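You operate a simulated robot arm through the tools that you are given. There is no shell and no other tool. Be economical: measure what you need, move in short steps, check, and stop when the job is done.

You run a simulated robot arm. Do the job below in one go: nothing can be reset, and whatever is moved stays where it is left.

TASK
Take the blue rack and put it on the green-edged table.
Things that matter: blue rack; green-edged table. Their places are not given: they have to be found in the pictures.

The check looks at the end state, three seconds after you hand in, the way a careful person would. Anything else that was tipped, shoved, dropped, spilled or broken makes it a failure.

THE ROBOT
A 7-joint arm with a two-finger parallel gripper, fixed in place. Base frame: the origin is at the foot of the arm, x ahead of it, y to its left, z up; the work surface is at about z = 0. Readings come in mm, degrees, newtons and seconds.
With the tool pointing down near the work surface it reaches from about 240 to 620 mm from the base axis. Its first joint turns from -66.0 to 66.0 degrees. Payload 2.6 kg.
The TCP is the grasp point between the finger pads, 30 mm short of the fingertips. In the tool frame z runs along the fingers and y along their closing line. Largest opening 94 mm; finger width 28, thickness 10; the body of the gripper, 50 by 96 mm, starts 55 mm behind the TCP.
Orientation is told as [roll, pitch, yaw] about the base's x, y, z axes, in that order, counted from this pose: with the fingers straight down and closing along the base's y, the tool's x points along the base's -x, its y along +y and its z along -z.

THE INTERFACE
- The arm moves only by the tool apply_moves. Its argument "motion" is a list of rows, each an object of numbers (a shift or turn left out is 0, a gripper value left out holds the last): "hand": the gripper command, from -1 (fully open) to 1 (shut), values between in proportion; "tx", "ty", "tz": the shift along the tool's x, y, z in units of 30 mm (1.0 is 30 mm); "rx", "ry", "rz": the turn, a rotation vector about the tool's x, y, z in units of 8 degrees (1.0 is 8 degrees). In form: [{"hand": .., "tx": .., "ty": .., "tz": .., "rx": .., "ry": .., "rz": ..}, ...]. A call has 1 to 12 rows; each row shifts and turns the commanded pose from where the row before left it, along the tool's axes as they then stand. A call with a number of a shift or a turn outside -1 to 1 is refused whole. Rows are played at 5 a second. More than 50 mm and 8.6 degrees between two rows, or a gripper value outside its range, and nothing of the call is played. A pose out of reach is approached as far as the arm can. The call stops where the force on the tool passes 40 N (or 10 N more than at its start, if that is more) or the arm is blocked; 0.2 s more then pass. The fingers move at their own pace (about 72 mm/s each) and stop on an object; they squeeze with about 24 N. The grip force told is the motor's: it shows also when the fingers shut on nothing. Time passes only in rows, and 0.2 s behind the last, so rows that do not move let the fingers close. It gives the time, the measured TCP pose, the force on the tool (base axes), the opening and the grip force at its end, in the units of the frame above (readings bear some noise).
- Cameras (640 x 400 px; columns grow to the right, rows downward): "scene" is fixed at [40.3, 442.3, 554.3]; the picture's right is [-0.71, -0.71, 0.00], its down [-0.46, 0.46, -0.76] and it looks along [0.53, -0.54, -0.65] (base axes); focal length 331 px, centre (320, 200). "wrist" rides on the gripper at [-37, 0, -58] in the tool frame; the picture's right is [0.00, -1.00, 0.00], its down [0.97, 0.00, -0.24] and it looks along [0.24, 0.00, 0.97] (tool axes); focal length 218 px, centre (320, 200).
- camera(camera): a new picture of that camera. The clock stands still meanwhile.
- point_at(camera, pixels): for up to 12 pixels [column, row] of the newest picture of that camera ("zoom" is the newest enlarged one), the place [x, y, z] in the base frame of the surface seen there, good to about 2 mm. The clock stands still meanwhile.
- zoom(camera, box): a new picture of the part [left, top, right, bottom] of that camera's present view, enlarged. The clock stands still meanwhile.
- finish_job(): hands the job in; it is judged then, once.

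Go step by step. Measure first, check grasps and placings, and put right what went wrong. The budget is 60 turns and 26 pictures, counting those below and the enlarged ones. Unless the task says otherwise, let go and move clear before handing in, and close with one line.

The tools are called as name(argument=value, ...) on one line, values as JSON. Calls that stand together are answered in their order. apply_moves: Moves the arm, as the interface text tells. Its arguments: {"type":"object","properties":{"motion":{"type":"array"}},"required":["motion"]} The other tools are called the same way: camera (camera) takes a picture; point_at (camera, pixels) gives the place of the surface under pixels of a picture; zoom (camera, box) takes an enlarged picture of a part of a camera's view; finish_job () hands the job in.

At the start:

```text
time: 0.0
tool_pos: [420.8, 122.4, 191.1]
ee_rot: [0.1, 0.1, 0.1]
force: [0.6, 0.3, 0.1]
gripper_width: 94.2
gripper_force: 0.0
```

scene: 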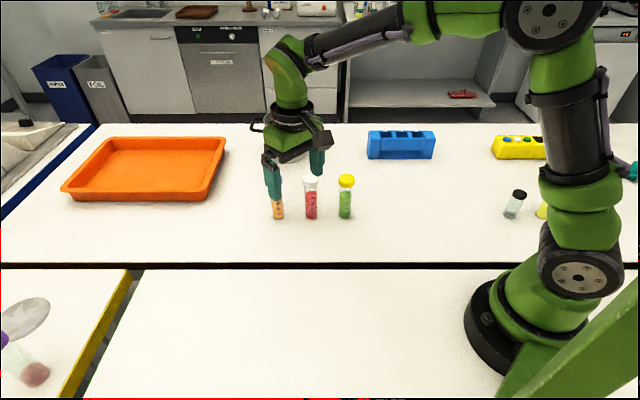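
wrist: 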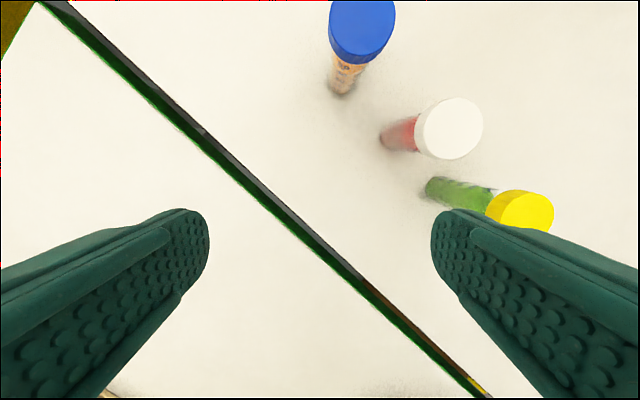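

The blue rack is near scene pixel (400,145). The wrist picture suggests a green edge at the gap between the two tables, so I'll zoom in to see which table it belongs to and measure the rack.

zoom(camera="scene", box=[60, 230, 460, 400])

zoom(camera="wrist", box=[0, 0, 480, 400])

point_at(camera="scene", pixels=[[369, 133], [434, 133], [371, 158], [433, 158], [400, 154], [200, 250], [200, 290], [450, 280], [345, 180], [311, 180], [268, 262], [268, 270]])

zoom(camera="scene", box=[340, 110, 460, 180])

```text
1.60 times, centred on (260, 315) of scene
```

zoom: 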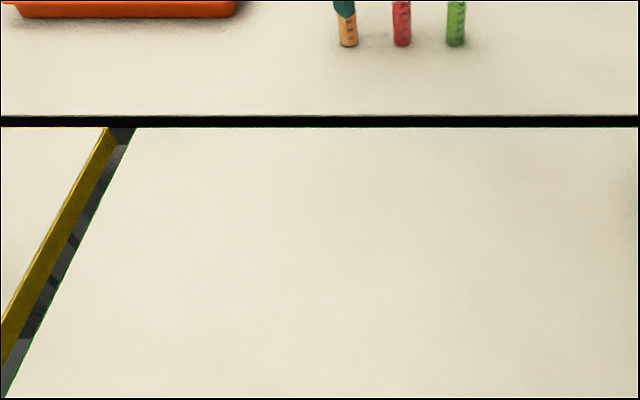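

```text
1.00 times, centred on (240, 200) of wrist
```

zoom: 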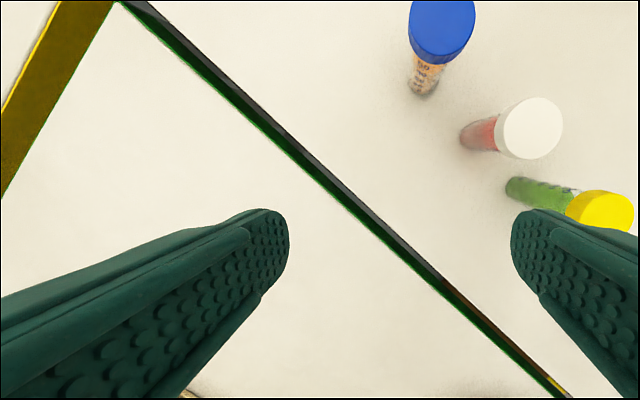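

```text
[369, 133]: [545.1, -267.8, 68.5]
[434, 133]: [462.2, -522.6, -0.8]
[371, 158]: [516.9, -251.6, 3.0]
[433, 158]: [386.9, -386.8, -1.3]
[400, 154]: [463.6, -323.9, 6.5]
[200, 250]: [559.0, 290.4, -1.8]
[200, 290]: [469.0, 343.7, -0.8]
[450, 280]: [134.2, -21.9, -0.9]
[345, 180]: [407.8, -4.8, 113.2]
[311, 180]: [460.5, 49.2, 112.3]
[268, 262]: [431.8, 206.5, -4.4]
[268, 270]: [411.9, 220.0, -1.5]
```

```text
5.33 times, centred on (400, 145) of scene
```

zoom: 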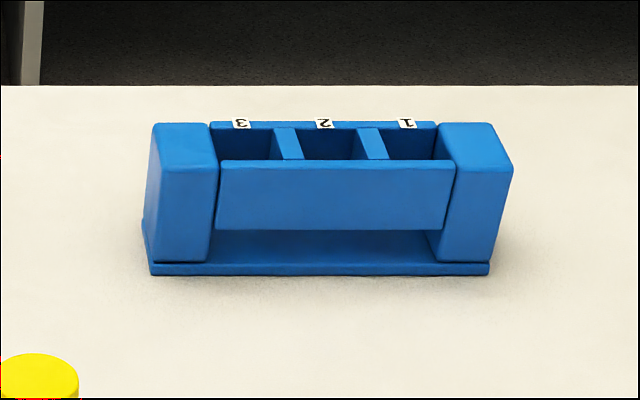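

The near table's edge face, seen across the gap in the wrist view, is green, so the near table (scene around (300,320)) is the target. Next I'll measure the rack in the enlarged picture.

point_at(camera="zoom", pixels=[[156, 130], [202, 128], [215, 160], [450, 166], [445, 128], [492, 128], [510, 168], [153, 272], [488, 272], [320, 165], [325, 123], [150, 235]])

point_at(camera="scene", pixels=[[135, 275], [90, 360], [140, 290], [128, 275], [300, 272], [300, 260], [300, 380], [345, 216], [311, 216], [278, 217], [500, 150], [512, 215]])

```text
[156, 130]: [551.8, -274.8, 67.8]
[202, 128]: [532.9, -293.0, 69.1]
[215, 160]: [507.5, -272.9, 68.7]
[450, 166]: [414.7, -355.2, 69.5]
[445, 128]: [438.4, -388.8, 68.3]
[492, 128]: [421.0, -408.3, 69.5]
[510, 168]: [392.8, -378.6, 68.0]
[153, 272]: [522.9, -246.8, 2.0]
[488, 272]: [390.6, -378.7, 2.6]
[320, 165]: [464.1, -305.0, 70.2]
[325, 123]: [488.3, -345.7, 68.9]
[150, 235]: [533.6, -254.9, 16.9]
```

```text
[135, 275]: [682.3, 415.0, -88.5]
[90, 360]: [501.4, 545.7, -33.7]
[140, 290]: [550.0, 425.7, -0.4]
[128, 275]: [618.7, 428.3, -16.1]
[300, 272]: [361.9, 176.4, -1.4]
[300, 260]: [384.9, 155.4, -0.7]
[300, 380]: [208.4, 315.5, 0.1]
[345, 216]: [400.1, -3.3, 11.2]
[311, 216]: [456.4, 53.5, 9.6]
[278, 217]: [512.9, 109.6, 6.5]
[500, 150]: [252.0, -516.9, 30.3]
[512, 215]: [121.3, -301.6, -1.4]
```

The rack runs along the (0.7,0.7) diagonal with its centre near (473,-328). It is about 45 wide and its top is at z 69. The tube caps reach z 113, so I'll go up first and then cross over them.

apply_moves(motion=[{"hand": -1, "tz": -1}, {"tz": -0.3}, {"ty": -1, "tx": -0.1}, {"ty": -1, "tx": -0.1}, {"ty": -1, "tx": -0.1}, {"ty": -1, "tx": -0.1}, {"ty": -1, "tx": -0.1}, {"ty": -1, "tx": -0.1}, {"ty": -1, "tx": -0.1}, {"ty": -1, "tx": -0.1}, {"ty": -1, "tx": -0.1}, {"ty": -1, "tx": -0.1}])

apply_moves(motion=[{"ty": -1, "tx": -0.146}, {"ty": -1, "tx": -0.146}, {"ty": -1, "tx": -0.146}, {"ty": -1, "tx": -0.146}, {"ty": -1, "tx": -0.146}, {"rz": -0.9375}, {"rz": -0.9375}, {"rz": -0.9375}, {"rz": -0.9375}, {"rz": -0.9375}, {"rz": -0.9375}])

camera(camera="wrist")

camera(camera="scene")

```text
time: 2.6
tool_pos: [449.4, -179.4, 231.0]
ee_rot: [-0.1, 0.0, 0.0]
force: [-0.4, 1.6, -0.1]
gripper_width: 93.9
gripper_force: 0.1
```

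```text
time: 5.0
tool_pos: [472.3, -329.5, 231.1]
ee_rot: [0.0, 0.0, 45.1]
force: [-0.1, 0.1, -0.5]
gripper_width: 94.1
gripper_force: 0.0
```

```text
20 pictures are left
```

wrist: 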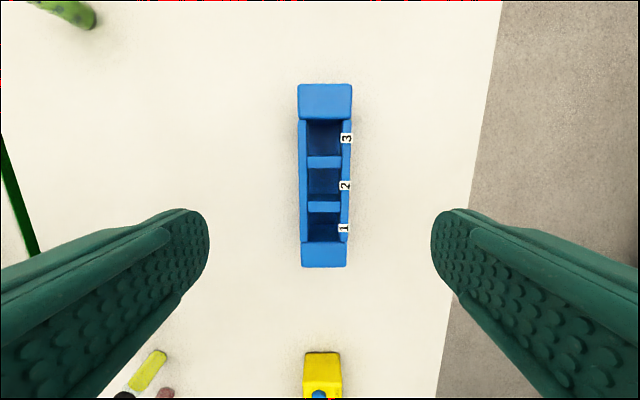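

```text
19 pictures are left
```

scene: 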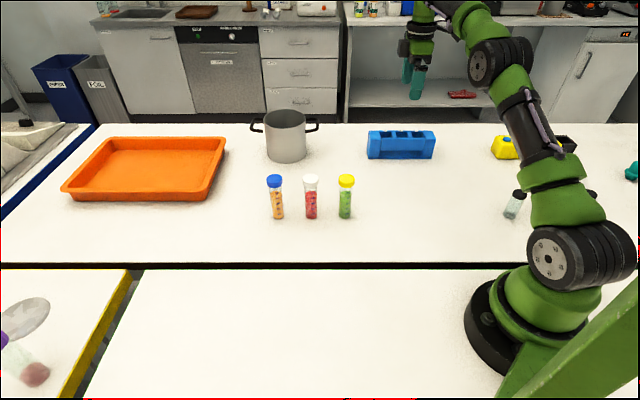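

The rack sits between the fingers at columns 297–352, and the green edge at the left (20,200) belongs to the near table. I'll check the rack's exact centre from the wrist picture.

point_at(camera="wrist", pixels=[[300, 87], [350, 87], [303, 264], [345, 264], [302, 180], [348, 176], [304, 225], [346, 225], [325, 170], [5, 160], [30, 235]])

```text
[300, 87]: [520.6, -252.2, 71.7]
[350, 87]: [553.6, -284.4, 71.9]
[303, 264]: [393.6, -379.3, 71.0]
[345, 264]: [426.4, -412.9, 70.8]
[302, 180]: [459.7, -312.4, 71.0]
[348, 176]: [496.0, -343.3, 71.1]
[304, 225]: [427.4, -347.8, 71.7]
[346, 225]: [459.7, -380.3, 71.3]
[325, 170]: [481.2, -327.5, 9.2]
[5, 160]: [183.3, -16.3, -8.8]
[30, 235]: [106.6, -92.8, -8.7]
```

The rack's centre is (473.5,-332), so I need to shift about 3 mm and go down to z 45, which leaves the fingertips 15 mm above the table.

apply_moves(motion=[{"ty": -0.09, "tz": 0.9}, {"tz": 0.9}, {"tz": 0.9}, {"tz": 0.9}, {"tz": 0.9}, {"tz": 0.9}, {"tz": 0.5}, {"tz": 0.3}, {}])

camera(camera="scene")

```text
time: 7.0
tool_pos: [472.3, -330.4, 44.4]
ee_rot: [0.0, -0.1, 45.0]
force: [0.0, -0.2, -0.2]
gripper_width: 94.0
gripper_force: 0.0
```

```text
18 pictures are left
```

scene: 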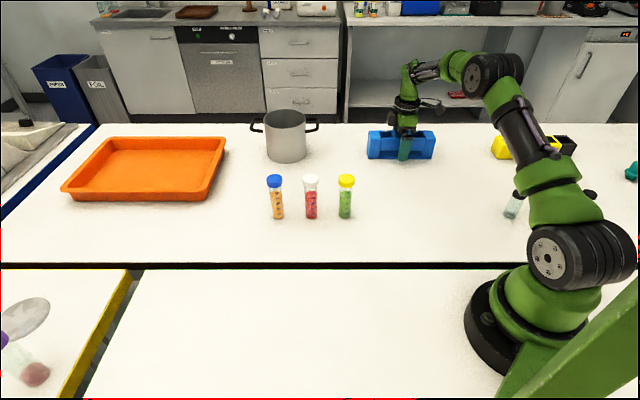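

The fingers straddle the rack without touching it. I'll close them and lift a little to test the hold.

apply_moves(motion=[{"hand": 1}, {}, {}, {}, {}, {}])

apply_moves(motion=[{"tz": -0.3}, {"tz": -0.5}, {"tz": -0.5}, {}, {}])

zoom(camera="scene", box=[320, 80, 480, 180])

```text
time: 8.4
tool_pos: [473.7, -330.4, 44.1]
ee_rot: [0.0, -0.1, 45.2]
force: [0.6, -1.3, 0.2]
gripper_width: 56.2
gripper_force: 23.9
```

```text
time: 9.6
tool_pos: [474.4, -330.5, 83.7]
ee_rot: [0.0, -0.1, 45.1]
force: [-0.3, 0.7, -1.9]
gripper_width: 56.3
gripper_force: 24.1
```

```text
4.00 times, centred on (400, 130) of scene
```

zoom: 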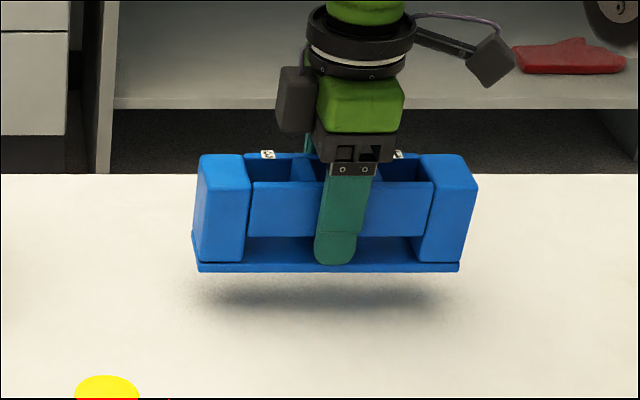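

The rack is held level and clear of the table. I'll lift to z ≈235 and carry it over to about (320,260) on the near table.

apply_moves(motion=[{"tz": -0.8}, {"tz": -0.85}, {"tz": -0.85}, {"tz": -0.85}, {"tz": -0.85}, {"tz": -0.85}, {}])

apply_moves(motion=[{"ty": 0.877, "tx": -0.513}, {"ty": 0.877, "tx": -0.513}, {"ty": 0.877, "tx": -0.513}, {"ty": 0.877, "tx": -0.513}, {"ty": 0.877, "tx": -0.513}, {"ty": 0.877, "tx": -0.513}, {"ty": 0.877, "tx": -0.513}, {"ty": 0.877, "tx": -0.513}, {"ty": 0.877, "tx": -0.513}, {"ty": 0.877, "tx": -0.513}])

camera(camera="scene")

```text
time: 11.2
tool_pos: [474.1, -329.2, 235.3]
ee_rot: [0.0, 0.0, 45.0]
force: [0.6, -0.7, -2.6]
gripper_width: 56.2
gripper_force: 24.3
```

```text
time: 13.4
tool_pos: [397.2, -35.7, 233.8]
ee_rot: [0.0, 0.0, 44.9]
force: [-0.1, 0.6, -0.9]
gripper_width: 56.2
gripper_force: 24.3
```

```text
16 pictures are left
```

scene: 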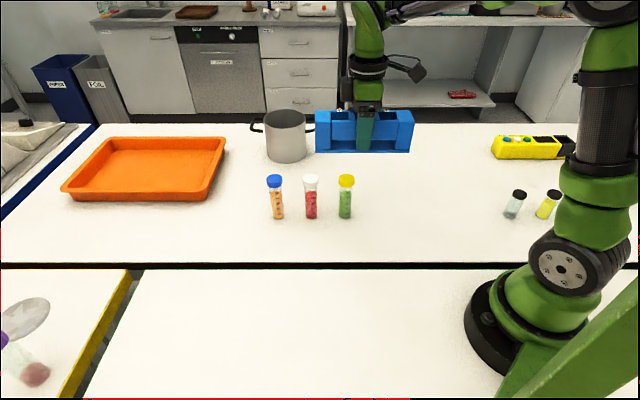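

The rack is still held and clear above the tubes, so I'll carry on to the near table.

apply_moves(motion=[{"ty": 0.877, "tx": -0.513}, {"ty": 0.877, "tx": -0.513}, {"ty": 0.877, "tx": -0.513}, {"ty": 0.877, "tx": -0.513}, {"ty": 0.877, "tx": -0.513}, {"ty": 0.877, "tx": -0.513}, {"ty": 0.877, "tx": -0.513}, {"ty": 0.877, "tx": -0.513}, {"ty": 0.877, "tx": -0.513}, {"ty": 0.877, "tx": -0.513}, {}])

camera(camera="scene")

camera(camera="wrist")

```text
time: 15.8
tool_pos: [321.0, 259.2, 235.7]
ee_rot: [0.0, 0.0, 45.0]
force: [-0.4, -0.6, -2.8]
gripper_width: 56.3
gripper_force: 23.7
```

```text
15 pictures are left
```

scene: 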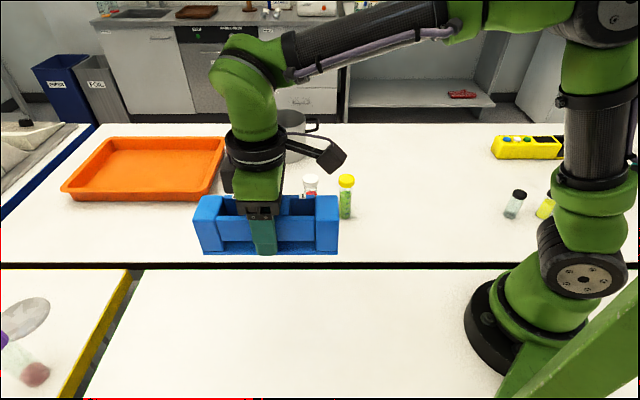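

```text
14 pictures are left
```

wrist: 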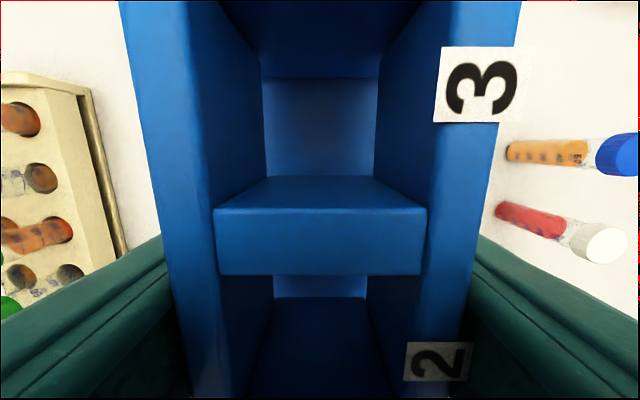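

There's a cream tube rack on the near table at the left of the wrist picture, outside the scene camera's view. I'll measure how close it is before going down.

point_at(camera="wrist", pixels=[[88, 92], [122, 255], [80, 90], [112, 245], [3, 78], [60, 250], [100, 50], [135, 200], [145, 240], [515, 60], [500, 230]])

```text
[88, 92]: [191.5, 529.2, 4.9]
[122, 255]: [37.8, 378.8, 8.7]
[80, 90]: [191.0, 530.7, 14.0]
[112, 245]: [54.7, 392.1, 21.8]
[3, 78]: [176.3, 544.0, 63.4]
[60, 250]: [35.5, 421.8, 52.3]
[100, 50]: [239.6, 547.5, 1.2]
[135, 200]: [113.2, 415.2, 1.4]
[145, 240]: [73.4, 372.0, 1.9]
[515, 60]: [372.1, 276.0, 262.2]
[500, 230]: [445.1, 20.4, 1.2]
```

The cream rack's near side is over 250 mm from the placing spot, so there is plenty of room. I'll go down until just above the table.

apply_moves(motion=[{"tz": 0.9}, {"tz": 0.9}, {"tz": 0.9}, {"tz": 0.9}, {"tz": 0.9}, {"tz": 0.9}, {"tz": 0.5}, {"tz": 0.3}, {}])

zoom(camera="scene", box=[180, 220, 420, 370])

```text
time: 17.8
tool_pos: [319.5, 259.6, 48.1]
ee_rot: [0.0, 0.0, 45.0]
force: [-0.7, -0.8, -2.0]
gripper_width: 56.2
gripper_force: 24.2
```

```text
2.67 times, centred on (300, 295) of scene
```

zoom: 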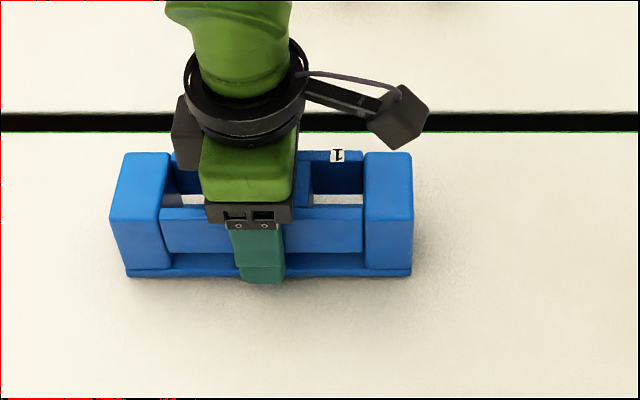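

The green line at the near table's edge confirms the target, and the rack is about 3–4 mm above it. I'll lower it gently.

apply_moves(motion=[{"tz": 0.05}, {"tz": 0.05}, {"tz": 0.03}, {}])

```text
time: 18.8
tool_pos: [319.3, 259.9, 45.4]
ee_rot: [0.1, 0.0, 45.1]
force: [-0.6, -1.0, -2.0]
gripper_width: 56.0
gripper_force: 24.5
```

apply_moves(motion=[{"tz": 0.03}, {"tz": 0.03}, {}])

```text
time: 19.6
tool_pos: [319.7, 260.9, 43.6]
ee_rot: [-0.1, -0.1, 45.0]
force: [-4.9, -4.9, 15.2]
gripper_width: 56.0
gripper_force: 23.8
```

The upward force has risen to about 15 N, so the rack is resting on the table. I'll open the fingers and rise straight up.

apply_moves(motion=[{"tz": -0.03}, {"hand": -0.6}, {"hand": -1}, {}, {}, {}])

apply_moves(motion=[{"tz": -0.5}, {"tz": -0.9}, {"tz": -0.9}, {"tz": -0.9}, {"tz": -0.9}, {"tz": -0.9}, {"tz": -0.9}, {}])

camera(camera="scene")

camera(camera="wrist")

```text
time: 21.0
tool_pos: [320.9, 258.4, 43.2]
ee_rot: [0.0, 0.0, 44.9]
force: [-0.8, -0.2, 0.1]
gripper_width: 94.0
gripper_force: 0.2
```

```text
time: 22.8
tool_pos: [320.0, 259.6, 221.8]
ee_rot: [0.0, 0.1, 45.0]
force: [0.1, 0.1, -0.8]
gripper_width: 94.1
gripper_force: 0.1
```

```text
12 pictures are left
```

scene: 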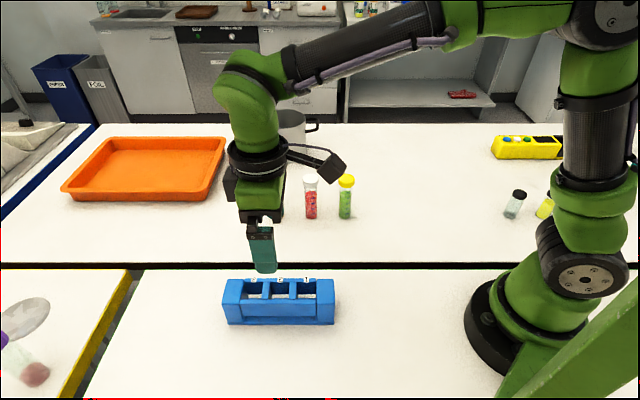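

```text
11 pictures are left
```

wrist: 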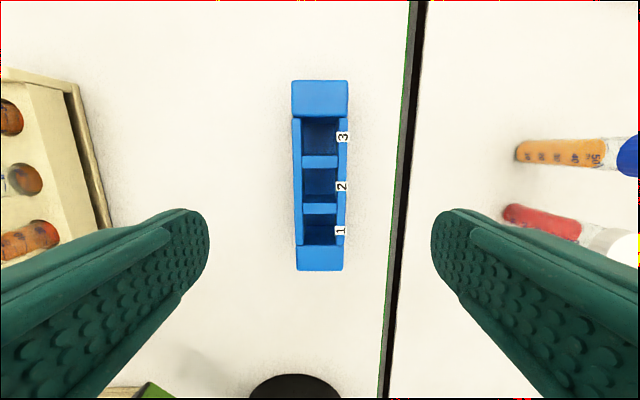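

The rack stands upright and wholly on the green-edged table, at scene (278,300). The other objects have not been disturbed and the gripper is clear, so I'm handing in.

finish_job()

```text
The job is handed in.
```

The blue rack is standing upright on the green-edged table, released, with the arm clear and nothing else disturbed in the last pictures.
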